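You operate a simulated robot arm through the tools that you are given. There is no shell and no other tool. Be economical: measure what you need, move in short steps, check, and stop when the job is done.

The job below is to be done with a simulated two-armed robot. You get a single attempt, and the scene is never put back.

JOB
Pick up the room thermometer with one hand, pass it to the other hand and put it on the granite behind the row fixture. Set down upright: room thermometer.

It is judged by the outcome, as a careful person would: the job done as asked, and still so three seconds after it is handed in. It fails if anything else is knocked over, pushed out of place, dropped, spilled or broken.

ROBOT AND FRAMES
Two 7-joint arms with two-finger parallel grippers on one trunk, on a base that drives. Base frame: it is fixed to the floor where the robot stands at the start and does not move with it; the origin is under the middle of the robot, x ahead of it, y to its left, z up. Readings come in mm, rad, newtons and seconds.
The left shoulder is at the start at [24, 101, 1346], the right one opposite. Places, roughly: granite behind the row fixture [1300, -4000, 700]. Payload 2.4 kg a hand.
The tool frame of a hand sits at the grasp point between the pads (the TCP): z along the fingers, y along the line on which they close. The tips reach 24 mm beyond it. Largest opening 68 mm; finger width 17, thickness 10; the body of the gripper, 40 by 70 mm, starts 41 mm behind the TCP.
Orientation is told as [roll, pitch, yaw] about the base's x, y, z axes, in that order, counted from this pose: with the fingers straight down and closing along the base's y, the tool's x points along the base's -x, its y along +y and its z along -z.

CONTROLS
- The arms move only by the tool apply_moves. It takes "left_steps", "right_steps" or both (then of equal length, played together; a hand with none holds still); each is a list of rows, each a list of 3 entries, a list of its own where there are three numbers: the turn, a rotation vector about the tool's x, y, z in units of 6 degrees (1.0 is 6 degrees), then the shift along the tool's x, y, z in units of 25 mm (1.0 is 25 mm), then the finger opening in mm, from 0 to 68. In form: [[[rx, ry, rz], [tx, ty, tz], grip], ...]. A call has 1 to 10 rows; each row shifts and turns the commanded pose from where the row before left it, along the tool's axes as they then stand. A call with a number of a shift or a turn outside -1 to 1 is refused whole. A row lasts 0.2 s, in which the tool goes at most 50 mm and 0.15 rad; a call with a longer step from one row to the next is refused whole, and so is a gripper value outside its range. A pose out of reach is approached as far as the arm can. The call stops where the force on the tool passes 40 N (or 10 N more than at its start, if that is more) or the arm is blocked; 0.2 s more then pass. The fingers move at their own pace (about 72 mm/s each) and stop on an object; they squeeze with about 37 N. The grip force told is the motor's: it shows also when the fingers shut on nothing. Time passes only in rows, and 0.2 s behind the last, so rows that do not move let the fingers close. The reply holds the time, the measured pose of the TCP, the force on the tool along the base axes, the opening and the grip force, in the units named above and with some noise, with the torque about the TCP (base axes, N m) and any sound that the robot's microphone picked up.
- Cameras (640 x 400 px; columns grow to the right, rows downward): "scene" is now at [81.3, -12.8, 1469.3]; the picture's right is [-0.19, -0.98, -0.00], its down [-0.85, 0.16, -0.51] and it looks along [0.50, -0.10, -0.86] (base axes); focal length 251 px, centre (320, 200). "left" rides on the left gripper at [84, -11, -75] in its tool frame; the picture's right is [0.13, 0.99, 0.00], its down [-0.60, 0.08, -0.79] and it looks along [-0.79, 0.10, 0.61] (tool axes); focal length 251 px, centre (320, 200). "right" rides on the right gripper at [84, 11, -75] in its tool frame; the picture's right is [-0.13, 0.99, 0.00], its down [-0.60, -0.08, -0.79] and it looks along [-0.79, -0.10, 0.61] (tool axes); focal length 251 px, centre (320, 200). There is no depth. A picture from a camera that has moved, and an enlarged one, comes with that camera's place and axes in the base frame and with its lens.
- camera(camera): a new picture of that camera. The clock stands still meanwhile.
- move_column(by): slides the trunk up (or, below 0, down) by that many mm; the arms and the scene camera ride with it, the base frame stays. It gives what a move gives, with no picture.
- steer(legs): drives the robot by 1 to 6 legs, each [ahead, left, turn to the left] in mm, mm and rad, along the robot's own axes; the way and the turn of a leg run together, so that a leg with both is an arc; at most 1500 mm and 3.142 rad a leg. The arms and the cameras ride along, it lands a little off, and it stops where it bumps. It gives what a move gives.
- aim_head(pan, tilt): turns the head with the scene camera to pan (to the left, within 1.501 rad either way) and tilt (down, from -0.506 to 1.204), counted from straight ahead of the robot. It gives what a move gives.
- inspect(camera, box): a new picture of the part [left, top, right, bottom] of that camera's present view, enlarged. The clock stands still meanwhile.
- sign_off(): hands the job in; it is judged then, once.

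Go step by step. Nothing tells you exact positions but the pictures and the camera data: compare them with the known pose of the tool, close in by small moves and look again before you grip or let go. The budget is 120 turns and 92 pictures, counting those below and the enlarged ones. Unless the task says otherwise, let go and move clear before handing in, and close with one line.

The tools are called after "Request:" as a command line: name --argument value ..., lists and objects as JSON in quotes. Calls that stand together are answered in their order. apply_moves: Moves the arms, as the interface text tells. Its arguments: {"type":"object","properties":{"left_steps":{"type":"array","items":{"type":"array"}},"right_steps":{"type":"array","items":{"type":"array"}}},"required":[]} The other tools are called the same way: move_column (by) slides the trunk up or down; steer (legs) drives the base; aim_head (pan, tilt) turns the head that bears the scene camera; camera (camera) takes a picture; inspect (camera, box) takes an enlarged picture of a part of a camera's view; sign_off () hands the job in.

At the start:

```text
clock: 0.0
left_ee_pos: [276.4, 10.9, 1016.7]
left_tool_rot: [0.002, 0.001, -0.001]
left_contact_force: [0.6, 1.0, -1.2]
left_torque: [0.02, 0.02, 0.01]
left_grip_width: 67.9
left_grip_force: 0.1
right_ee_pos: [238.9, -221.0, 1000.5]
right_tool_rot: [0.0, 0.0, 0.003]
right_contact_force: [0.7, -0.5, -0.4]
right_torque: [-0.01, -0.02, -0.01]
right_grip_width: 67.9
right_grip_force: 0.0
trunk travel left (down, up): [-559.0, 290.0]
robot x, y, heading: [-2.8, 1.0, -0.003]
head pan, tilt: [-0.19, 1.04]
```

scene: 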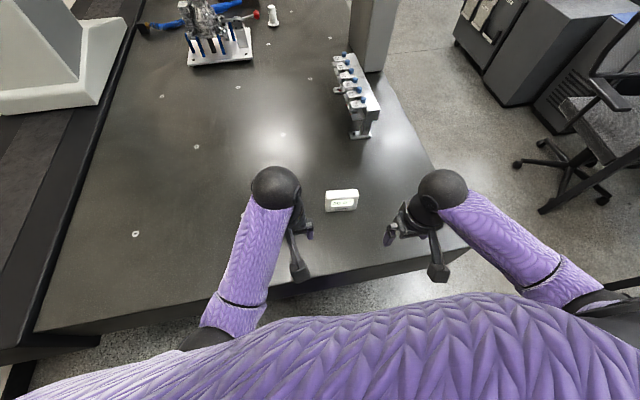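
right: 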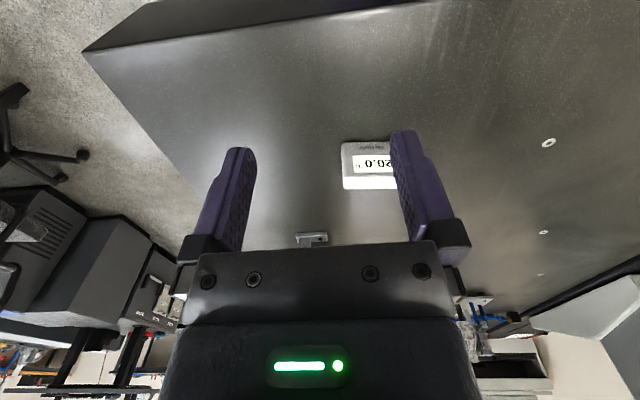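
left: 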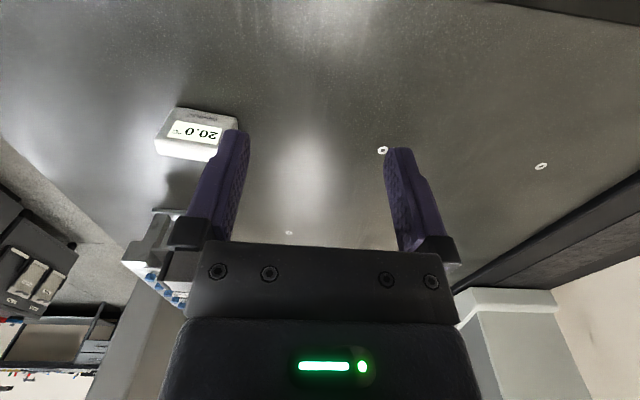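

The thermometer is a small white box on the granite, near x 500, y -170. What looks like the row fixture is further along the granite, but the stated place is far to the right, so I'll look around first.

Request:
inspect --camera "scene" --box '[240, 0, 440, 240]'

Request:
aim_head --pan -1.2 --tilt 0.4

Request:
camera --camera "scene"

Request:
aim_head --pan -0.1 --tilt 0.5

Request:
camera --camera "scene"

```text
1.67 times, centred on (340, 120) of scene
camera zoom: at [81.3, -12.8, 1469.3], right [-0.19, -0.98, 0.0], down [-0.85, 0.16, -0.51], along [0.5, -0.1, -0.86], focal length 418 px, centre (287, 333)
```

zoom: 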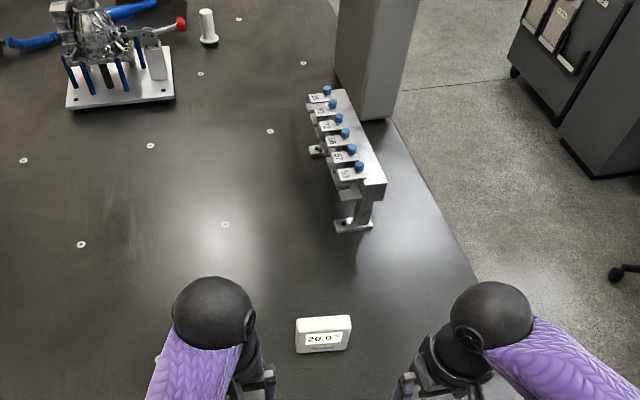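

```text
clock: 1.3
left_ee_pos: [276.4, 10.6, 1017.4]
left_tool_rot: [0.003, 0.0, 0.001]
left_contact_force: [0.6, -0.1, 0.9]
left_torque: [-0.01, -0.02, 0.03]
left_grip_width: 68.0
left_grip_force: 0.1
right_ee_pos: [237.5, -222.2, 1001.4]
right_tool_rot: [-0.002, 0.0, 0.003]
right_contact_force: [0.4, -0.4, -0.9]
right_torque: [0.0, 0.0, -0.02]
right_grip_width: 68.1
right_grip_force: 0.1
trunk travel left (down, up): [-559.0, 290.0]
robot x, y, heading: [-1.5, 0.8, -0.0]
head pan, tilt: [-1.201, 0.4]
```

```text
87 pictures are left
camera scene: at [48.9, -86.5, 1522.2], right [-0.93, -0.36, 0.0], down [-0.14, 0.36, -0.92], along [0.33, -0.86, -0.39], focal length 251 px, centre (320, 200)
```

scene: 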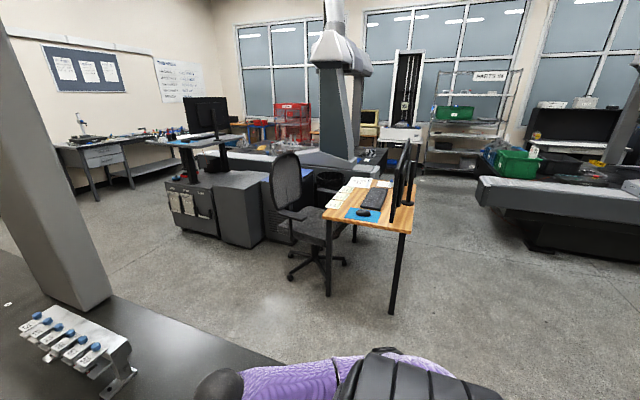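

```text
clock: 2.6
left_ee_pos: [275.8, 10.5, 1017.1]
left_tool_rot: [0.004, 0.0, 0.001]
left_contact_force: [-0.8, -0.3, 0.5]
left_torque: [-0.02, 0.03, 0.02]
left_grip_width: 67.8
left_grip_force: 0.3
right_ee_pos: [239.0, -223.2, 1000.6]
right_tool_rot: [-0.002, -0.001, 0.002]
right_contact_force: [0.2, 1.0, -0.7]
right_torque: [0.04, 0.0, 0.01]
right_grip_width: 68.1
right_grip_force: 0.1
trunk travel left (down, up): [-559.0, 290.0]
robot x, y, heading: [-0.8, 0.4, 0.003]
head pan, tilt: [-0.099, 0.499]
```

```text
86 pictures are left
camera scene: at [105.9, -9.3, 1513.1], right [-0.1, -0.99, 0.0], down [-0.48, 0.05, -0.88], along [0.87, -0.09, -0.48], focal length 251 px, centre (320, 200)
```

scene: 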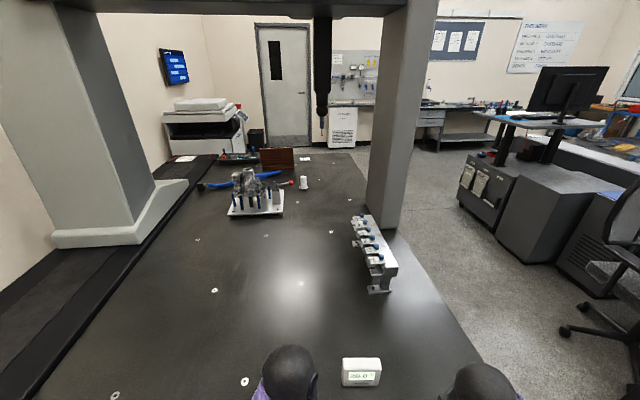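

The named place points at the second machine across the room. I'll zoom in there.

Request:
aim_head --pan -1.25 --tilt 0.2

Request:
inspect --camera "scene" --box '[160, 150, 420, 312]'

Request:
camera --camera "scene"

```text
clock: 4.0
left_ee_pos: [275.8, 11.6, 1018.5]
left_tool_rot: [0.004, 0.0, 0.001]
left_contact_force: [-0.3, 0.0, -0.1]
left_torque: [0.01, 0.02, -0.03]
left_grip_width: 68.4
left_grip_force: 0.1
right_ee_pos: [239.5, -221.4, 1000.9]
right_tool_rot: [-0.001, 0.001, 0.002]
right_contact_force: [0.1, -0.6, 0.2]
right_torque: [0.0, -0.01, -0.02]
right_grip_width: 67.6
right_grip_force: 0.0
trunk travel left (down, up): [-559.0, 290.0]
robot x, y, heading: [-2.1, 0.8, -0.002]
head pan, tilt: [-1.25, 0.201]
```

```text
2.46 times, centred on (290, 231) of scene
camera zoom: at [44.8, -88.6, 1540.7], right [-0.95, -0.32, 0.0], down [-0.06, 0.19, -0.98], along [0.31, -0.93, -0.2], focal length 617 px, centre (394, 124)
```

zoom: 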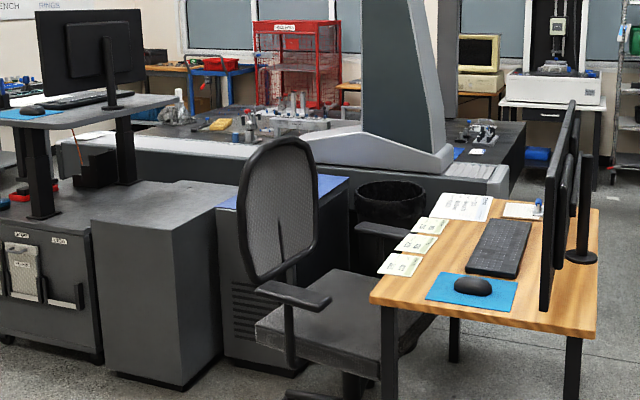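

```text
84 pictures are left
camera scene: at [44.8, -88.6, 1540.7], right [-0.95, -0.32, 0.0], down [-0.06, 0.19, -0.98], along [0.31, -0.93, -0.2], focal length 251 px, centre (320, 200)
```

scene: 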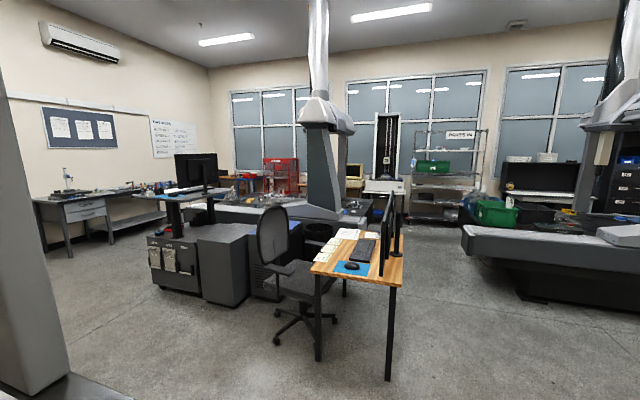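

The second machine's granite carries a row-like fixture, so that is the destination. First I'll look closely at the thermometer to size it.

Request:
aim_head --pan -0.35 --tilt 0.9

Request:
inspect --camera "left" --box '[120, 80, 280, 180]'

Request:
inspect --camera "scene" --box '[200, 120, 440, 270]'

Request:
inspect --camera "right" --box '[300, 110, 460, 210]'

```text
clock: 5.2
left_ee_pos: [276.3, 11.3, 1017.4]
left_tool_rot: [0.003, 0.0, -0.001]
left_contact_force: [0.3, -0.1, -0.6]
left_torque: [-0.01, 0.02, 0.01]
left_grip_width: 68.1
left_grip_force: 0.1
right_ee_pos: [238.9, -222.1, 1001.3]
right_tool_rot: [-0.002, 0.0, 0.001]
right_contact_force: [0.8, 1.0, 0.1]
right_torque: [0.02, 0.02, 0.0]
right_grip_width: 68.0
right_grip_force: 0.1
trunk travel left (down, up): [-559.0, 290.0]
robot x, y, heading: [0.8, -3.9, -0.002]
head pan, tilt: [-0.351, 0.901]
```

```text
4.00 times, centred on (200, 130) of left
camera zoom: at [191.1, -1.2, 1093.1], right [-0.13, 0.99, 0.0], down [0.6, 0.08, 0.79], along [0.79, 0.1, -0.61], focal length 1006 px, centre (800, 480)
```

zoom: 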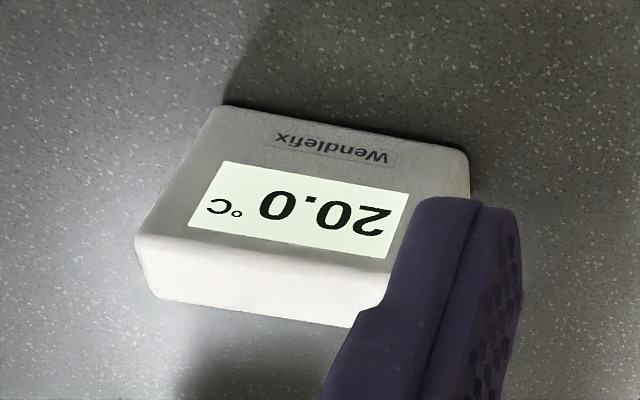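

```text
2.67 times, centred on (320, 195) of scene
camera zoom: at [86.2, -26.2, 1479.3], right [-0.34, -0.94, 0.0], down [-0.74, 0.27, -0.62], along [0.58, -0.21, -0.78], focal length 668 px, centre (320, 213)
```

zoom: 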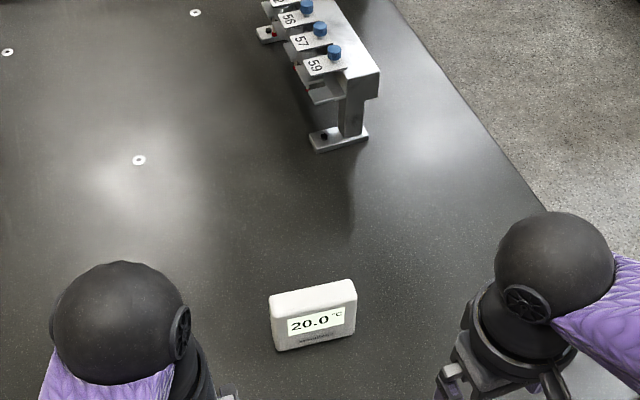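

```text
4.00 times, centred on (380, 160) of right
camera zoom: at [153.7, -211.0, 1075.7], right [0.13, 0.99, 0.0], down [0.6, -0.08, 0.79], along [0.79, -0.1, -0.61], focal length 1006 px, centre (80, 360)
```

zoom: 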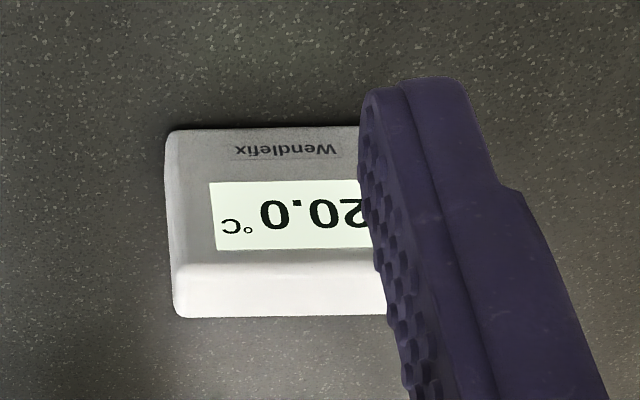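

The thermometer stands upright with its face toward me, about 104 wide, 77 high and 29 thick. Its centre is near (475, -159) and the granite is at z ≈ 717. I'll turn the right hand so it closes across the thickness, with its camera on the outer side.

Request:
apply_moves --right_steps '[[[0, 0, -1], [0, 0, 0], 68], [[0, 0, -1], [0, 0, 0], 68], [[0, 0, -1], [0, 0, 0], 68], [[0, 0, -1], [0, 0, 0], 68], [[0, 0, -1], [0, 0, 0], 68], [[0, 0, -1], [0, 0, 0], 68], [[0, 0, -1], [0, 0, 0], 68]]'

Request:
apply_moves --right_steps '[[[0, 0, -1], [0, 0, 0], 68], [[0, 0, -1], [0, 0, 0], 68], [[0, 0, -1], [0, 0, 0], 68], [[0, 0, -1], [0, 0, 0], 68], [[0, 0, -1], [0, 0, 0], 68], [[0, 0, -1], [0, 0, 0], 68], [[0, 0, -1], [0, 0, 0], 68], [[0, 0, -0.3], [0, 0, 0], 68]]'

Request:
camera --camera "scene"

```text
clock: 6.8
left_ee_pos: [276.3, 11.5, 1017.6]
left_tool_rot: [0.002, -0.001, -0.001]
left_contact_force: [0.7, 0.3, 0.1]
left_torque: [-0.03, 0.01, -0.01]
left_grip_width: 68.1
left_grip_force: 0.0
right_ee_pos: [240.0, -221.5, 1001.2]
right_tool_rot: [-0.002, 0.002, 0.737]
right_contact_force: [0.5, 0.4, -0.1]
right_torque: [-0.02, 0.0, 0.0]
right_grip_width: 67.9
right_grip_force: 0.0
trunk travel left (down, up): [-559.0, 290.0]
robot x, y, heading: [2.3, -0.5, -0.003]
head pan, tilt: [-0.351, 0.901]
```

```text
clock: 8.6
left_ee_pos: [276.9, 12.5, 1018.5]
left_tool_rot: [0.004, -0.001, -0.002]
left_contact_force: [0.4, 0.6, 0.1]
left_torque: [0.01, -0.02, 0.0]
left_grip_width: 68.2
left_grip_force: 0.1
right_ee_pos: [239.9, -220.2, 1001.5]
right_tool_rot: [0.001, 0.001, 1.501]
right_contact_force: [-0.5, 0.4, -0.2]
right_torque: [0.02, 0.0, 0.0]
right_grip_width: 67.9
right_grip_force: 0.0
trunk travel left (down, up): [-559.0, 290.0]
robot x, y, heading: [0.3, 0.7, 0.0]
head pan, tilt: [-0.351, 0.901]
```

```text
80 pictures are left
camera scene: at [86.2, -26.1, 1479.2], right [-0.34, -0.94, 0.0], down [-0.74, 0.27, -0.62], along [0.58, -0.21, -0.78], focal length 251 px, centre (320, 200)
```

scene: 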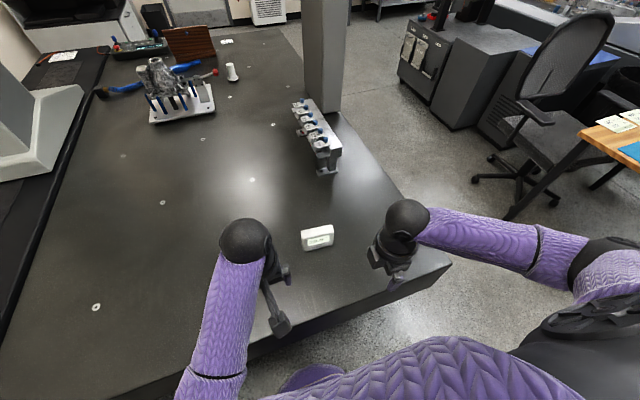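

The hand turned fine. Now I'll test how far the right hand reaches ahead at this height.

Request:
apply_moves --right_steps '[[[0, 0, 0], [-0.4, -1, 0], 68], [[0, 0, 0], [-0.4, -1, 0], 68], [[0, 0, 0], [-0.4, -1, 0], 68], [[0, 0, 0], [0, -1, 0], 68], [[0, 0, 0], [0, -1, 0], 68], [[0, 0, 0], [0, -1, 0], 68], [[0, 0, 0], [0, -1, 0], 68]]'

```text
clock: 10.2
left_ee_pos: [277.3, 11.5, 1017.7]
left_tool_rot: [0.004, -0.001, 0.002]
left_contact_force: [0.8, 0.8, -0.8]
left_torque: [-0.02, -0.05, 0.0]
left_grip_width: 68.1
left_grip_force: 0.1
right_ee_pos: [414.7, -203.5, 1001.9]
right_tool_rot: [0.001, 0.002, 1.499]
right_contact_force: [-0.2, -1.2, 0.2]
right_torque: [-0.02, -0.01, -0.01]
right_grip_width: 67.8
right_grip_force: 0.1
trunk travel left (down, up): [-559.0, 290.0]
robot x, y, heading: [-0.6, -3.0, 0.004]
head pan, tilt: [-0.351, 0.901]
```

It reaches well. I'll move above the thermometer's right part, then lower the trunk in part and look.

Request:
apply_moves --right_steps '[[[0, 0, 0], [-0.3, -0.8, 0], 68], [[0, 0, 0], [-0.3, -0.8, 0], 68], [[0, 0, 0], [-0.25, -0.75, 0], 68], [[0, 0, 0], [0, 0, 0], 68]]'

Request:
move_column --by -130

Request:
camera --camera "right"

Request:
camera --camera "scene"

```text
clock: 11.2
left_ee_pos: [276.3, 11.4, 1017.2]
left_tool_rot: [0.004, -0.001, 0.001]
left_contact_force: [-0.6, -0.1, 0.0]
left_torque: [0.0, -0.02, 0.0]
left_grip_width: 68.0
left_grip_force: 0.0
right_ee_pos: [451.6, -190.9, 1007.5]
right_tool_rot: [0.0, 0.002, 1.498]
right_contact_force: [0.3, -0.6, 0.4]
right_torque: [-0.02, 0.0, 0.0]
right_grip_width: 67.9
right_grip_force: 0.1
right hand out of reach, approached as far as the arm can: row 2, 3
trunk travel left (down, up): [-559.0, 290.0]
robot x, y, heading: [2.9, -0.2, 0.003]
head pan, tilt: [-0.351, 0.901]
```

```text
clock: 12.8
left_ee_pos: [285.4, 29.4, 885.1]
left_tool_rot: [0.053, -0.018, 0.008]
left_contact_force: [0.5, 0.3, -0.7]
left_torque: [0.04, 0.02, -0.03]
left_grip_width: 68.0
left_grip_force: 0.0
right_ee_pos: [453.6, -187.7, 875.5]
right_tool_rot: [0.0, 0.002, 1.5]
right_contact_force: [0.4, 0.1, 0.1]
right_torque: [-0.02, 0.0, 0.01]
right_grip_width: 67.9
right_grip_force: 0.2
trunk travel left (down, up): [-429.0, 420.0]
robot x, y, heading: [-0.4, 2.5, 0.001]
head pan, tilt: [-0.351, 0.901]
```

```text
79 pictures are left
camera right: at [435.2, -271.0, 950.9], right [-0.98, 0.2, 0.0], down [0.12, 0.6, 0.79], along [0.16, 0.78, -0.61], focal length 251 px, centre (320, 200)
```

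right: 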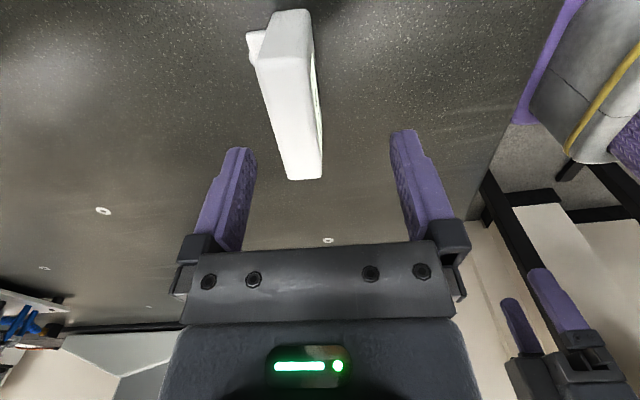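

```text
78 pictures are left
camera scene: at [97.9, -26.0, 1348.8], right [-0.34, -0.94, 0.0], down [-0.74, 0.27, -0.62], along [0.58, -0.21, -0.78], focal length 251 px, centre (320, 200)
```

scene: 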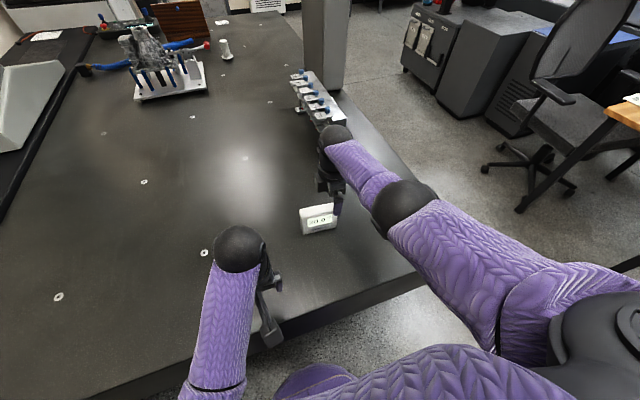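

The box is centred near (477, -157) and yawed about -7°. I'll align the right hand and raise the left hand a bit before lowering the trunk more.

Request:
apply_moves --right_steps '[[[0, 0, 0.5], [0, -0.4, 0], 68], [[0, 0, 0], [-0.2, -0.4, 0], 68], [[0, 0, 0], [-0.05, 0, 0], 68], [[0, 0, 0], [0, 0, 0], 68]]' --left_steps '[[[0, 0, 0], [0, 0, -1], 68], [[0, 0, 0], [0, 0, -1], 68], [[0, 0, 0], [0, 0, -1], 68], [[0, 0, 0], [0, 0, -1], 68]]'

Request:
camera --camera "right"

```text
clock: 13.2
left_ee_pos: [295.8, 97.2, 890.8]
left_tool_rot: [0.252, -0.052, 0.021]
left_contact_force: [0.3, 0.1, -0.3]
left_torque: [-0.02, 0.0, 0.06]
left_grip_width: 68.2
left_grip_force: 0.1
left hand out of reach, approached as far as the arm can: row 1, 2
right_ee_pos: [460.4, -188.8, 876.1]
right_tool_rot: [0.002, 0.0, 1.459]
right_contact_force: [-0.1, 0.0, 0.5]
right_torque: [-0.01, 0.02, -0.04]
right_grip_width: 68.1
right_grip_force: 0.1
right hand out of reach, approached as far as the arm can: row 1, 2
trunk travel left (down, up): [-429.0, 420.0]
robot x, y, heading: [-1.8, -0.7, 0.002]
head pan, tilt: [-0.351, 0.901]
stopped in row 2 (left hand): the arm was blocked; the commanded pose is now the measured one
```

```text
77 pictures are left
camera right: at [438.9, -271.1, 951.1], right [-0.97, 0.24, 0.0], down [0.14, 0.59, 0.79], along [0.19, 0.77, -0.61], focal length 251 px, centre (320, 200)
```

right: 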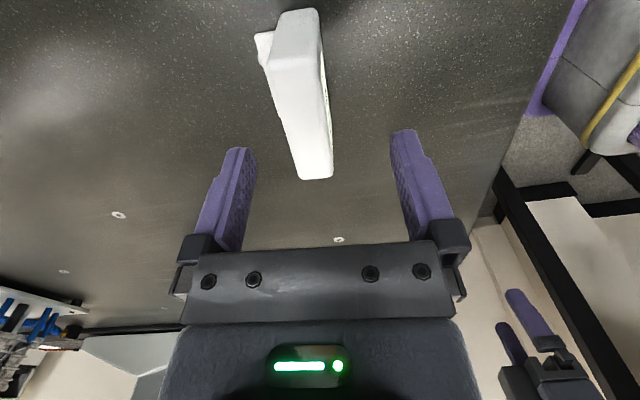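

The left arm is near its inner limit, so I'll extend it forward. I'll also drive the base ahead a little for the right hand's reach.

Request:
apply_moves --left_steps '[[[0, 0, 0], [-1, 0, 0], 68], [[0, 0, 0], [-1, 0, 0], 68], [[0, 0, 0], [-1, 0, 0], 68], [[0.8, 0, 0], [-1, 0, 0], 68], [[0.8, 0, 0], [-1, 0, 0], 68], [[0.8, 0, 0], [0, 0, 0], 68], [[0, 0, 0], [0, 0, -1], 68]]'

Request:
steer --legs '[[60, 0, 0]]'

Request:
camera --camera "scene"

```text
clock: 14.8
left_ee_pos: [419.3, 96.8, 921.9]
left_tool_rot: [-0.002, -0.05, 0.02]
left_contact_force: [-0.6, 0.4, 0.5]
left_torque: [-0.02, 0.0, 0.0]
left_grip_width: 68.1
left_grip_force: 0.0
right_ee_pos: [460.8, -188.2, 875.7]
right_tool_rot: [0.001, 0.0, 1.456]
right_contact_force: [0.7, -0.4, 0.5]
right_torque: [0.05, -0.04, -0.03]
right_grip_width: 67.8
right_grip_force: 0.0
trunk travel left (down, up): [-429.0, 420.0]
robot x, y, heading: [0.3, -1.3, 0.003]
head pan, tilt: [-0.351, 0.901]
```

```text
clock: 15.8
left_ee_pos: [482.5, 95.9, 922.8]
left_tool_rot: [-0.003, -0.05, 0.021]
left_contact_force: [0.2, 0.7, 0.4]
left_torque: [-0.01, 0.03, -0.03]
left_grip_width: 68.0
left_grip_force: 0.0
right_ee_pos: [522.8, -188.7, 874.8]
right_tool_rot: [0.0, 0.001, 1.459]
right_contact_force: [0.0, 1.1, -0.6]
right_torque: [-0.01, 0.04, -0.01]
right_grip_width: 68.0
right_grip_force: 0.0
trunk travel left (down, up): [-429.0, 420.0]
robot x, y, heading: [63.6, -1.4, -0.002]
head pan, tilt: [-0.351, 0.901]
```

```text
76 pictures are left
camera scene: at [161.1, -26.1, 1348.6], right [-0.34, -0.94, 0.0], down [-0.74, 0.27, -0.62], along [0.58, -0.21, -0.78], focal length 251 px, centre (320, 200)
```

scene: 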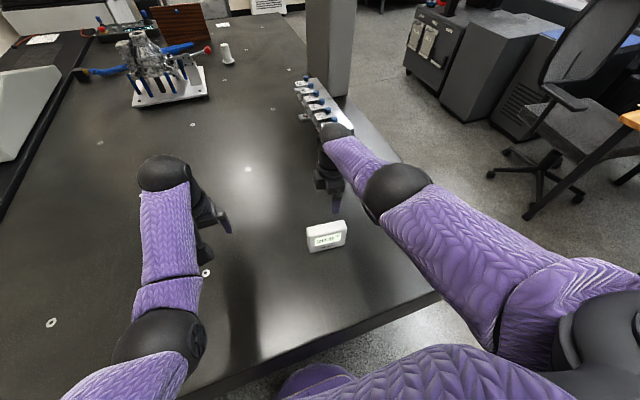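

Now back over the box and partly down, then a look.

Request:
apply_moves --right_steps '[[[0, 0, 0], [0, 0.98, 0], 68], [[0, 0, 0], [0, 0.98, 0], 68], [[0, 0, 0], [0, 0, 0.8], 68], [[0, 0, 0], [0, 0, 0.6], 68], [[0, 0, 0], [0, 0, 0], 68]]'

Request:
camera --camera "right"

Request:
inspect --camera "scene" --box '[240, 120, 440, 270]'

```text
clock: 17.0
left_ee_pos: [481.8, 96.1, 922.2]
left_tool_rot: [-0.003, -0.051, 0.02]
left_contact_force: [0.3, -0.3, 0.2]
left_torque: [-0.02, 0.02, -0.03]
left_grip_width: 68.0
left_grip_force: 0.1
right_ee_pos: [473.3, -182.2, 841.2]
right_tool_rot: [0.0, 0.0, 1.459]
right_contact_force: [0.3, 0.7, -0.4]
right_torque: [0.0, 0.01, -0.03]
right_grip_width: 68.1
right_grip_force: 0.0
trunk travel left (down, up): [-429.0, 420.0]
robot x, y, heading: [59.9, -0.3, -0.002]
head pan, tilt: [-0.351, 0.901]
```

```text
75 pictures are left
camera right: at [451.3, -264.9, 916.5], right [-0.97, 0.24, 0.0], down [0.15, 0.59, 0.79], along [0.19, 0.77, -0.61], focal length 251 px, centre (320, 200)
```

right: 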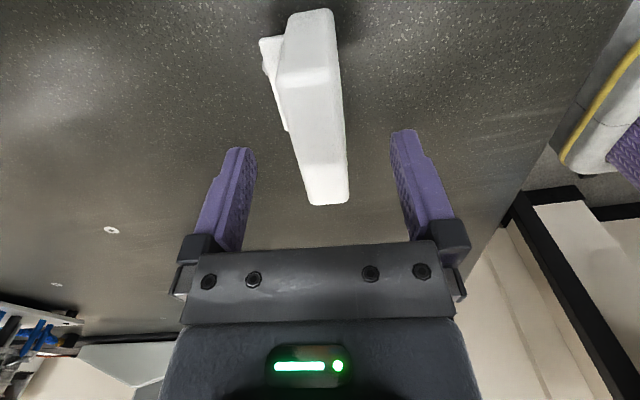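

```text
2.67 times, centred on (340, 195) of scene
camera zoom: at [160.2, -26.2, 1348.7], right [-0.34, -0.94, 0.0], down [-0.74, 0.27, -0.62], along [0.58, -0.21, -0.78], focal length 668 px, centre (267, 213)
```

zoom: 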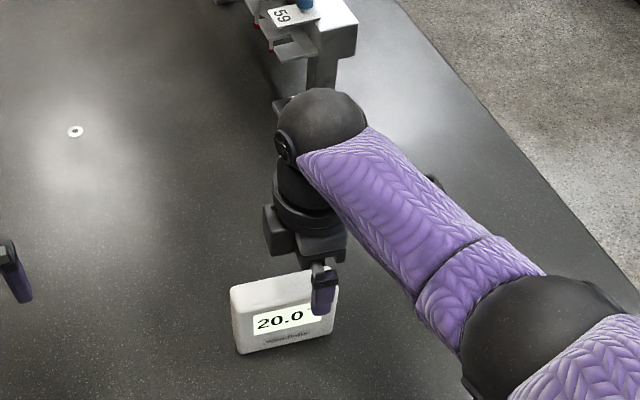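

The hand is centred over the box's right part. Going down and closing.

Request:
apply_moves --right_steps '[[[0, 0, 0], [0, 0, 1], 68], [[0, 0, 0], [0, 0, 1], 68], [[0, 0, 0], [0, 0, 0.8], 68], [[0, 0, 0], [0, 0, 0], 68], [[0, 0, 0], [0, 0, 0], 40], [[0, 0, 0], [0, 0, 0], 20], [[0, 0, 0], [0, 0, 0], 10], [[0, 0, 0], [0, 0, 0], 10]]'

Request:
camera --camera "right"

```text
clock: 18.8
left_ee_pos: [483.3, 95.9, 921.9]
left_tool_rot: [-0.004, -0.051, 0.022]
left_contact_force: [0.0, -0.8, 0.7]
left_torque: [-0.01, 0.0, -0.03]
left_grip_width: 68.2
left_grip_force: 0.0
right_ee_pos: [467.1, -181.9, 775.7]
right_tool_rot: [0.0, 0.0, 1.458]
right_contact_force: [-0.1, -0.3, -0.1]
right_torque: [0.06, -0.02, 0.03]
right_grip_width: 31.5
right_grip_force: 37.2
right hand out of reach, approached as far as the arm can: row 3
trunk travel left (down, up): [-429.0, 420.0]
robot x, y, heading: [63.3, 1.9, -0.004]
head pan, tilt: [-0.351, 0.901]
```

```text
73 pictures are left
camera right: at [446.3, -264.3, 851.4], right [-0.97, 0.24, 0.0], down [0.15, 0.59, 0.79], along [0.19, 0.77, -0.61], focal length 251 px, centre (320, 200)
```

right: 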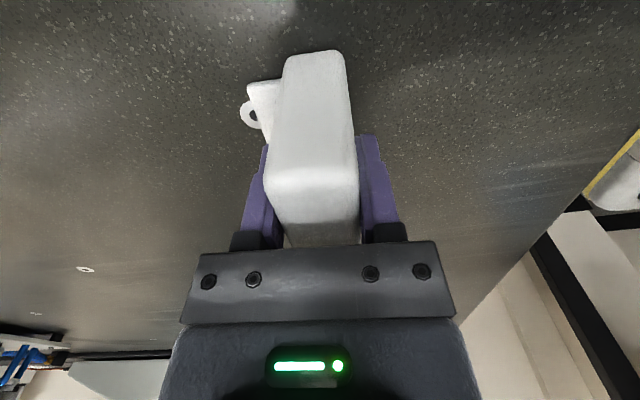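

Gripped at 31.5 mm. Lifting by the trunk.

Request:
move_column --by 120

Request:
camera --camera "scene"

Request:
camera --camera "left"

```text
clock: 20.3
left_ee_pos: [483.3, 97.4, 1042.8]
left_tool_rot: [-0.003, -0.052, 0.022]
left_contact_force: [0.7, 0.3, 0.4]
left_torque: [0.0, 0.0, -0.02]
left_grip_width: 68.0
left_grip_force: 0.0
right_ee_pos: [473.6, -181.6, 910.2]
right_tool_rot: [-0.033, -0.003, 1.461]
right_contact_force: [0.2, 0.6, -1.1]
right_torque: [-0.02, 0.03, -0.01]
right_grip_width: 31.7
right_grip_force: 36.9
trunk travel left (down, up): [-549.0, 300.0]
robot x, y, heading: [60.9, 0.4, -0.004]
head pan, tilt: [-0.351, 0.901]
```

```text
72 pictures are left
camera scene: at [149.5, -26.2, 1469.1], right [-0.34, -0.94, 0.0], down [-0.74, 0.27, -0.62], along [0.58, -0.21, -0.78], focal length 251 px, centre (320, 200)
```

scene: 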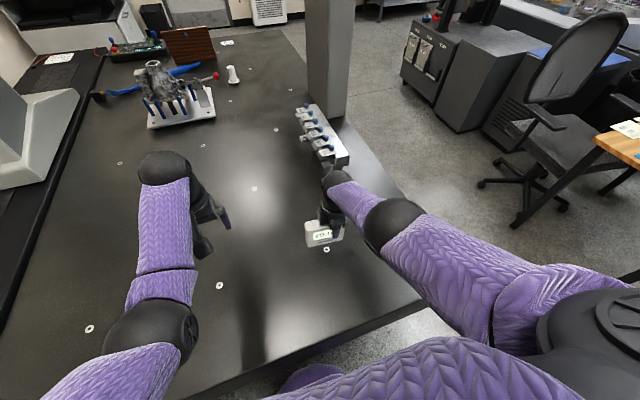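

```text
71 pictures are left
camera left: at [393.8, 82.9, 1113.3], right [-0.15, 0.99, -0.01], down [0.56, 0.09, 0.82], along [0.81, 0.12, -0.57], focal length 251 px, centre (320, 200)
```

left: 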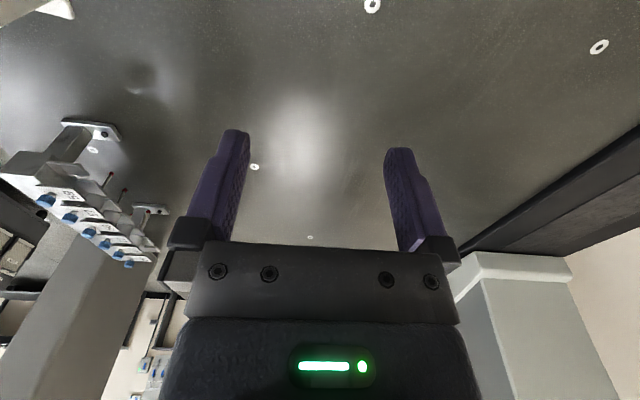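

The box is held and off the granite. For the handover I'll bring the right hand toward the middle and turn the left hand to close across the thickness. The left hand will tilt outward so the wrists stay clear of each other.

Request:
apply_moves --left_steps '[[[0, 0.5, 0], [0, 0.4, 0], 68], [[0, 0, 1], [0, 0.4, 0], 68], [[0, 0, 1], [0, 0, 0], 68], [[0, 0, 1], [0, 0, 0], 68], [[0, 0, 1], [0, 0, 0], 68], [[0, 0, 1], [0, 0, 0], 68], [[0, 0, 1], [0, 0, 0], 68], [[0, 0, 1], [0, 0, 0], 68], [[0, 0, 1], [0, 0, 0], 68], [[0, 0, 1], [0, 0, 0], 68]]' --right_steps '[[[0, 0, 0], [-0.5, 0.5, 0], 10], [[0, 0, 0], [-0.5, 0.5, 0], 10], [[0, 0, 0], [-0.5, 0.5, 0], 10], [[0, 0, 0], [-0.5, 0.3, 0], 10], [[0, 0, 0], [-0.5, 0.3, 0], 10], [[0, 0, 0], [-0.5, 0.14, 0], 10], [[0, 0, 0], [-0.5, 0, 0], 10], [[0, 0, 0], [-0.27, 0, 0], 10], [[0, 0, 0], [0, 0, 0], 10], [[0, 0, 0], [0, 0, 0], 10]]'

Request:
apply_moves --left_steps '[[[0, 0, 1], [0, 0, 0], 68], [[0, 0, 1], [0, 0, 0], 68], [[0, 0, 1], [0, 0, 0], 68], [[0, 0, 1], [0, 0, 0], 68], [[0, 0, 1], [0, 0, 0], 68], [[0, 0, 1], [0, 0, 0], 68], [[0, 0, 1], [0, 0, 0], 68], [[0, 0, 0.3], [0, 0, 0], 68], [[0, 0, 0], [0, 0, 0], 68]]'

Request:
camera --camera "scene"

```text
clock: 22.5
left_ee_pos: [481.3, 116.0, 1041.9]
left_tool_rot: [0.0, -0.001, -0.925]
left_contact_force: [0.5, 0.7, -0.1]
left_torque: [0.04, 0.02, -0.03]
left_grip_width: 67.9
left_grip_force: 0.0
right_ee_pos: [429.0, -81.3, 908.4]
right_tool_rot: [-0.034, -0.003, 1.457]
right_contact_force: [0.0, 0.8, -1.3]
right_torque: [-0.04, 0.04, -0.01]
right_grip_width: 31.7
right_grip_force: 36.9
trunk travel left (down, up): [-549.0, 300.0]
robot x, y, heading: [63.8, 0.5, 0.002]
head pan, tilt: [-0.351, 0.901]
```

```text
clock: 24.5
left_ee_pos: [480.5, 116.6, 1042.5]
left_tool_rot: [-0.001, -0.001, -1.688]
left_contact_force: [-0.4, -0.8, -0.7]
left_torque: [0.01, 0.0, -0.01]
left_grip_width: 68.1
left_grip_force: 0.1
right_ee_pos: [428.8, -82.1, 908.4]
right_tool_rot: [-0.033, -0.003, 1.458]
right_contact_force: [-0.1, 0.2, -0.7]
right_torque: [-0.02, 0.03, 0.02]
right_grip_width: 31.6
right_grip_force: 37.4
trunk travel left (down, up): [-549.0, 300.0]
robot x, y, heading: [66.5, 1.5, 0.0]
head pan, tilt: [-0.351, 0.901]
```

```text
70 pictures are left
camera scene: at [149.3, -26.1, 1469.2], right [-0.34, -0.94, 0.0], down [-0.74, 0.27, -0.62], along [0.58, -0.21, -0.78], focal length 251 px, centre (320, 200)
```

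scene: 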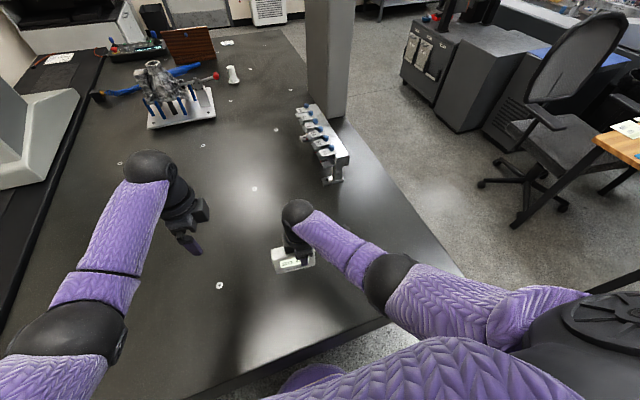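

Now tilting the left hand 40° outward in place.

Request:
apply_moves --left_steps '[[[0, -1, 0], [0, 0, 0], 68], [[0, -1, 0], [0, 0, 0], 68], [[0, -1, 0], [0, 0, 0], 68], [[0, -1, 0], [0, 0, 0], 68], [[0, -1, 0], [0, 0, 0], 68], [[0, -1, 0], [0, 0, 0], 68], [[0, -0.67, 0], [0, 0, 0], 68], [[0, 0, 0], [0, 0, 0], 68]]' --right_steps '[[[0, -0.3, 0], [0, 0, 0], 10], [[0, 0, 0], [0, 0, 0], 10], [[0, 0, 0], [0, 0, 0], 10], [[0, 0, 0], [0, 0, 0], 10], [[0, 0, 0], [0, 0, 0], 10], [[0, 0, 0], [0, 0, 0], 10], [[0, 0, 0], [0, 0, 0], 10], [[0, 0, 0], [0, 0, 0], 10]]'

Request:
camera --camera "left"

```text
clock: 26.3
left_ee_pos: [482.9, 116.7, 1042.6]
left_tool_rot: [-0.002, -0.702, -1.687]
left_contact_force: [0.6, 0.1, -0.4]
left_torque: [0.0, 0.0, -0.02]
left_grip_width: 67.8
left_grip_force: 0.1
right_ee_pos: [428.9, -82.7, 908.4]
right_tool_rot: [-0.032, -0.036, 1.459]
right_contact_force: [0.4, 0.4, -1.7]
right_torque: [0.02, -0.01, 0.02]
right_grip_width: 31.5
right_grip_force: 37.0
trunk travel left (down, up): [-549.0, 300.0]
robot x, y, heading: [61.8, 0.5, 0.001]
head pan, tilt: [-0.351, 0.901]
```

```text
69 pictures are left
camera left: at [483.1, 228.5, 1046.6], right [1.0, -0.02, -0.08], down [0.09, 0.04, 1.0], along [-0.01, -1.0, 0.04], focal length 251 px, centre (320, 200)
```

left: 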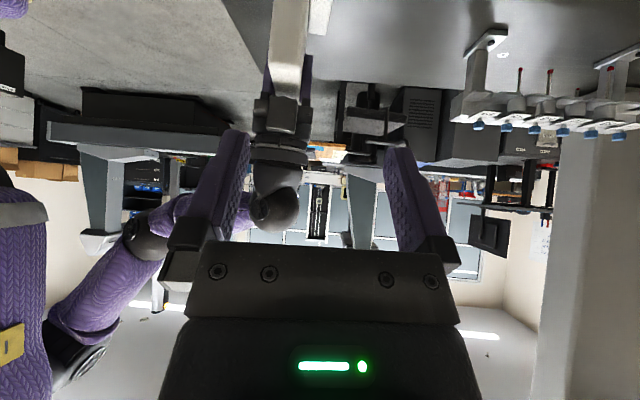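

I'll undo the right hand's small tilt and bring the left hand to a point 90 mm short of the box along its approach line.

Request:
apply_moves --left_steps '[[[0, 0, 0], [-0.43, -0.6, 0], 68], [[0, 0, 0], [-0.43, -0.55, 0.5], 68], [[0, 0, 0], [0, 0, 1], 68], [[0, 0, 0], [0, 0, 1], 68], [[0, 0, 0], [0, 0, 1], 68], [[0, 0, 0], [0, 0, 1], 68], [[0, 0, 0], [0, 0, 0], 68]]' --right_steps '[[[-0.31, 0.3, 0], [0, 0, 0], 10], [[0, 0, 0], [0, 0, 0], 10], [[0, 0, 0], [0, 0, 0], 10], [[0, 0, 0], [0, 0, 0], 10], [[0, 0, 0], [0, 0, 0], 10], [[0, 0, 0], [0, 0, 0], 10], [[0, 0, 0], [0, 0, 0], 10]]'

Request:
camera --camera "left"

Request:
aim_head --pan -0.1 --tilt 1.0

Request:
camera --camera "scene"

Request:
camera --camera "right"

```text
clock: 27.9
left_ee_pos: [442.8, 31.0, 970.4]
left_tool_rot: [-0.001, -0.7, -1.686]
left_contact_force: [0.2, 0.7, 0.8]
left_torque: [-0.02, 0.02, -0.01]
left_grip_width: 68.2
left_grip_force: 0.0
right_ee_pos: [429.3, -82.6, 907.4]
right_tool_rot: [-0.002, -0.003, 1.459]
right_contact_force: [0.3, -0.1, -2.1]
right_torque: [-0.04, -0.02, 0.0]
right_grip_width: 31.7
right_grip_force: 37.1
trunk travel left (down, up): [-549.0, 300.0]
robot x, y, heading: [57.5, -1.9, -0.004]
head pan, tilt: [-0.351, 0.901]
```

```text
68 pictures are left
camera left: at [444.0, 142.9, 974.0], right [1.0, -0.02, -0.08], down [0.08, 0.04, 1.0], along [-0.01, -1.0, 0.04], focal length 251 px, centre (320, 200)
```

left: 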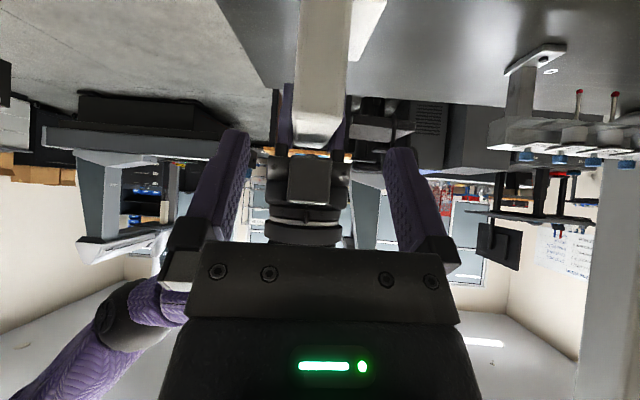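

```text
clock: 28.6
left_ee_pos: [442.7, 31.8, 970.5]
left_tool_rot: [-0.003, -0.699, -1.687]
left_contact_force: [0.4, 0.1, 0.6]
left_torque: [0.01, 0.01, -0.03]
left_grip_width: 68.1
left_grip_force: 0.1
right_ee_pos: [429.6, -82.0, 907.5]
right_tool_rot: [0.0, -0.004, 1.46]
right_contact_force: [0.1, -0.3, -1.5]
right_torque: [-0.04, 0.02, -0.01]
right_grip_width: 31.6
right_grip_force: 37.0
trunk travel left (down, up): [-549.0, 300.0]
robot x, y, heading: [62.9, -3.4, 0.001]
head pan, tilt: [-0.099, 1.0]
```

```text
67 pictures are left
camera scene: at [147.8, -7.1, 1462.0], right [-0.1, -0.99, 0.0], down [-0.84, 0.08, -0.54], along [0.54, -0.05, -0.84], focal length 251 px, centre (320, 200)
```

scene: 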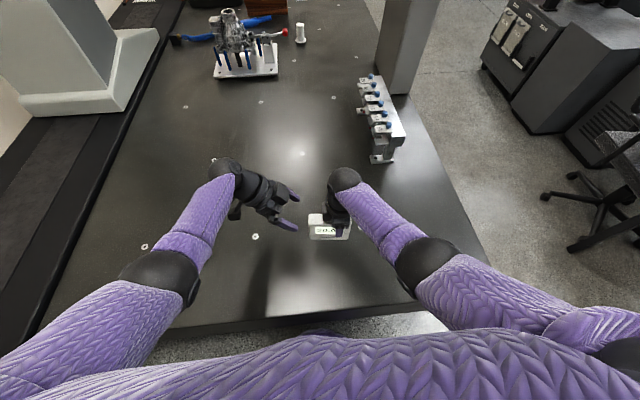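

```text
66 pictures are left
camera right: at [408.0, -165.1, 982.4], right [-0.97, 0.24, 0.0], down [0.14, 0.59, 0.79], along [0.19, 0.77, -0.61], focal length 251 px, centre (320, 200)
```

right: 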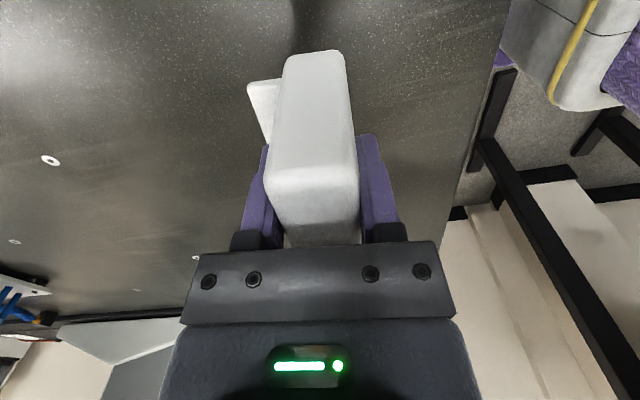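

Alignment looks good. I'll advance most of the way, then check.

Request:
apply_moves --left_steps '[[[0, 0, 0], [0, 0, 0.8], 68], [[0, 0, 0], [0, 0, 0.8], 68], [[0, 0, 0], [0, 0, 0.8], 68], [[0, 0, 0], [0, 0, 0.6], 68], [[0, 0, 0], [0, 0, 0.5], 68], [[0, 0, 0], [0, 0, 0], 68]]'

Request:
camera --camera "left"

Request:
inspect --camera "scene" --box '[220, 140, 420, 265]'

```text
clock: 30.0
left_ee_pos: [422.7, -21.0, 912.8]
left_tool_rot: [-0.001, -0.699, -1.686]
left_contact_force: [0.4, 0.5, -0.1]
left_torque: [0.0, -0.01, -0.01]
left_grip_width: 68.1
left_grip_force: 0.1
left hand out of reach, approached as far as the arm can: row 3, 4, 5
right_ee_pos: [429.7, -82.8, 908.3]
right_tool_rot: [0.0, -0.005, 1.461]
right_contact_force: [-0.2, 0.0, -1.5]
right_torque: [-0.02, -0.02, -0.01]
right_grip_width: 31.9
right_grip_force: 37.0
trunk travel left (down, up): [-549.0, 300.0]
robot x, y, heading: [62.5, 3.3, -0.007]
head pan, tilt: [-0.099, 1.0]
```

```text
65 pictures are left
camera left: at [423.6, 91.4, 917.4], right [1.0, -0.02, -0.08], down [0.09, 0.04, 1.0], along [-0.01, -1.0, 0.04], focal length 251 px, centre (320, 200)
```

left: 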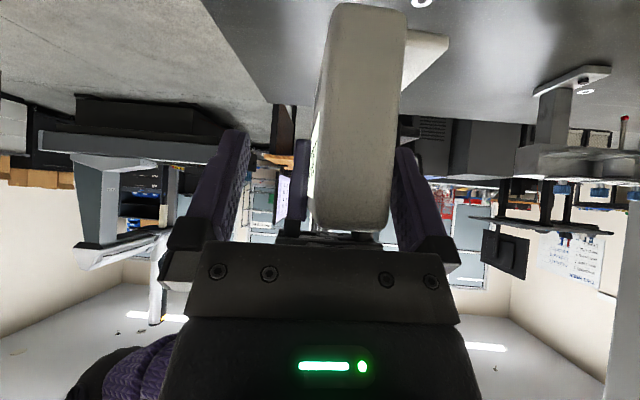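

```text
3.20 times, centred on (320, 202) of scene
camera zoom: at [147.7, -7.2, 1461.9], right [-0.1, -0.99, 0.0], down [-0.84, 0.08, -0.54], along [0.54, -0.05, -0.84], focal length 802 px, centre (320, 192)
```

zoom: 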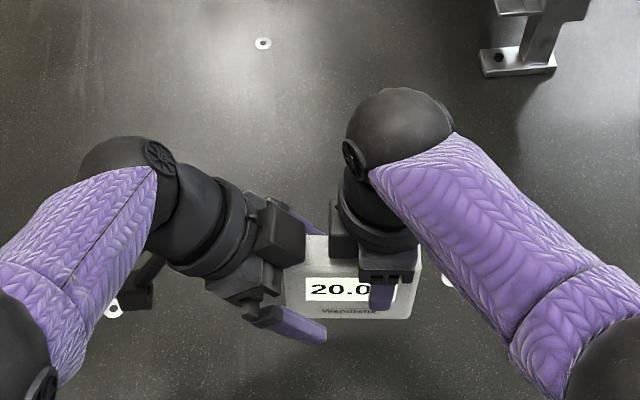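

The left arm ran short of reach by about 13 mm, so I'll bring the box to it with the right hand.

Request:
apply_moves --right_steps '[[[0, 0, 0], [-0.07, 0.28, -0.17], 10], [[0, 0, 0], [-0.07, 0.28, -0.17], 10], [[0, 0, 0], [0, 0, 0], 10]]'

Request:
camera --camera "left"

```text
clock: 30.8
left_ee_pos: [422.3, -21.6, 915.5]
left_tool_rot: [-0.003, -0.7, -1.687]
left_contact_force: [0.4, 0.0, 0.1]
left_torque: [0.0, -0.01, -0.02]
left_grip_width: 67.8
left_grip_force: 0.0
right_ee_pos: [416.1, -77.2, 916.8]
right_tool_rot: [-0.001, -0.003, 1.459]
right_contact_force: [-0.1, 0.5, -1.1]
right_torque: [-0.05, 0.0, 0.0]
right_grip_width: 31.8
right_grip_force: 37.4
trunk travel left (down, up): [-549.0, 300.0]
robot x, y, heading: [58.5, -0.6, -0.002]
head pan, tilt: [-0.099, 1.0]
```

```text
63 pictures are left
camera left: at [423.7, 91.6, 917.4], right [1.0, -0.02, -0.08], down [0.09, 0.04, 1.0], along [-0.01, -1.0, 0.04], focal length 251 px, centre (320, 200)
```

left: 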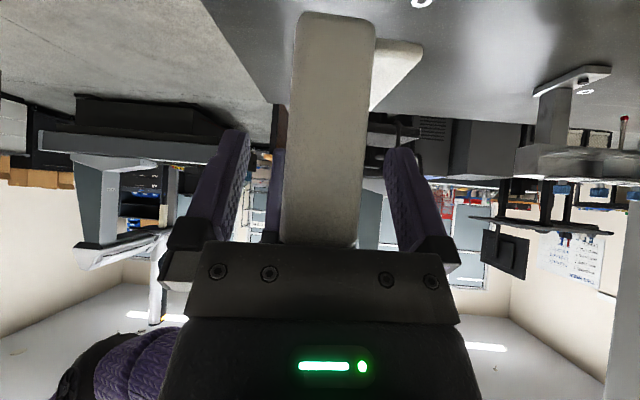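

The box is centred between the left fingers. Closing the left hand while the right still holds.

Request:
apply_moves --left_steps '[[[0, 0, 0], [0, 0, 0], 45], [[0, 0, 0], [0, 0, 0], 34], [[0, 0, 0], [0, 0, 0], 25], [[0, 0, 0], [0, 0, 0], 15], [[0, 0, 0], [0, 0, 0], 10], [[0, 0, 0], [0, 0, 0], 10]]'

Request:
camera --camera "left"

```text
clock: 32.2
left_ee_pos: [422.8, -20.4, 913.3]
left_tool_rot: [-0.002, -0.7, -1.687]
left_contact_force: [7.6, -1.0, -4.2]
left_torque: [0.08, -0.15, 0.34]
left_grip_width: 31.8
left_grip_force: 36.9
right_ee_pos: [416.4, -76.4, 915.9]
right_tool_rot: [0.0, -0.003, 1.459]
right_contact_force: [-5.8, 1.6, 4.5]
right_torque: [0.17, 0.13, 0.0]
right_grip_width: 31.7
right_grip_force: 37.5
trunk travel left (down, up): [-549.0, 300.0]
robot x, y, heading: [63.0, -0.4, 0.003]
head pan, tilt: [-0.099, 1.0]
```

```text
62 pictures are left
camera left: at [423.8, 91.7, 917.5], right [1.0, -0.02, -0.08], down [0.08, 0.04, 1.0], along [-0.01, -1.0, 0.04], focal length 251 px, centre (320, 200)
```

left: 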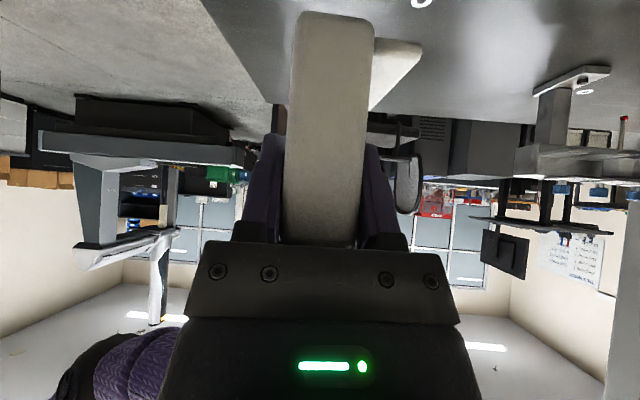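

Both hands hold it. Opening the right hand and withdrawing it upward.

Request:
apply_moves --right_steps '[[[0, 0, 0], [0, 0, 0], 40], [[0, 0, 0], [0, 0, 0], 60], [[0, 0, 0], [0, 0, 0], 68], [[0, 0, 0], [0, 0, -0.6], 68], [[0, 0, 0], [0, 0, -0.8], 68], [[0, 0, 0], [0, 0, -0.8], 68], [[0, 0, 0], [0.6, 0, -0.3], 68], [[0, 0, 0], [1, 0, 0], 68], [[0, 0, 0], [1, 0, 0], 68], [[0, 0, 0], [1, 0, 0], 68]]'

Request:
camera --camera "scene"

Request:
camera --camera "left"

```text
clock: 34.4
left_ee_pos: [422.0, -22.0, 913.1]
left_tool_rot: [-0.001, -0.698, -1.685]
left_contact_force: [-0.3, 0.4, 0.2]
left_torque: [0.05, 0.01, 0.0]
left_grip_width: 31.6
left_grip_force: 37.5
right_ee_pos: [406.5, -169.2, 977.1]
right_tool_rot: [0.0, -0.003, 1.46]
right_contact_force: [-0.3, 0.5, 0.3]
right_torque: [0.01, 0.02, 0.02]
right_grip_width: 68.0
right_grip_force: 0.0
trunk travel left (down, up): [-549.0, 300.0]
robot x, y, heading: [63.3, 0.1, -0.004]
head pan, tilt: [-0.099, 1.0]
```

```text
61 pictures are left
camera scene: at [147.6, -7.5, 1461.9], right [-0.1, -0.99, 0.0], down [-0.84, 0.08, -0.54], along [0.54, -0.05, -0.84], focal length 251 px, centre (320, 200)
```

scene: 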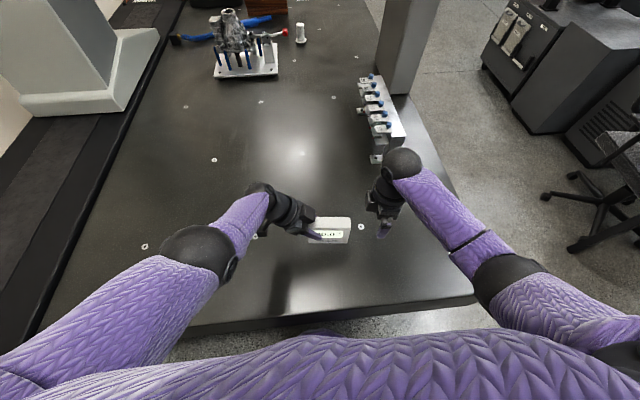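

```text
60 pictures are left
camera left: at [423.5, 91.3, 917.5], right [1.0, -0.02, -0.08], down [0.09, 0.04, 1.0], along [-0.01, -1.0, 0.04], focal length 251 px, centre (320, 200)
```

left: 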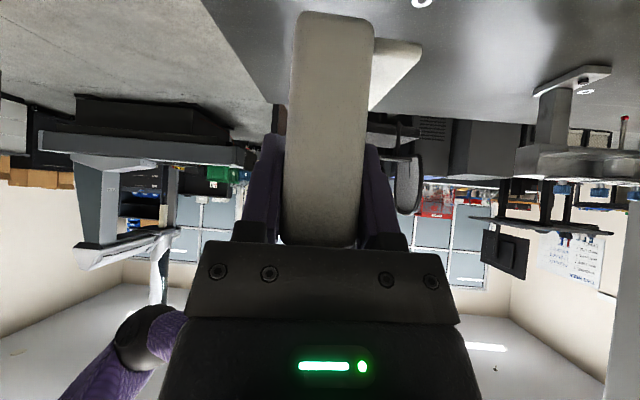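

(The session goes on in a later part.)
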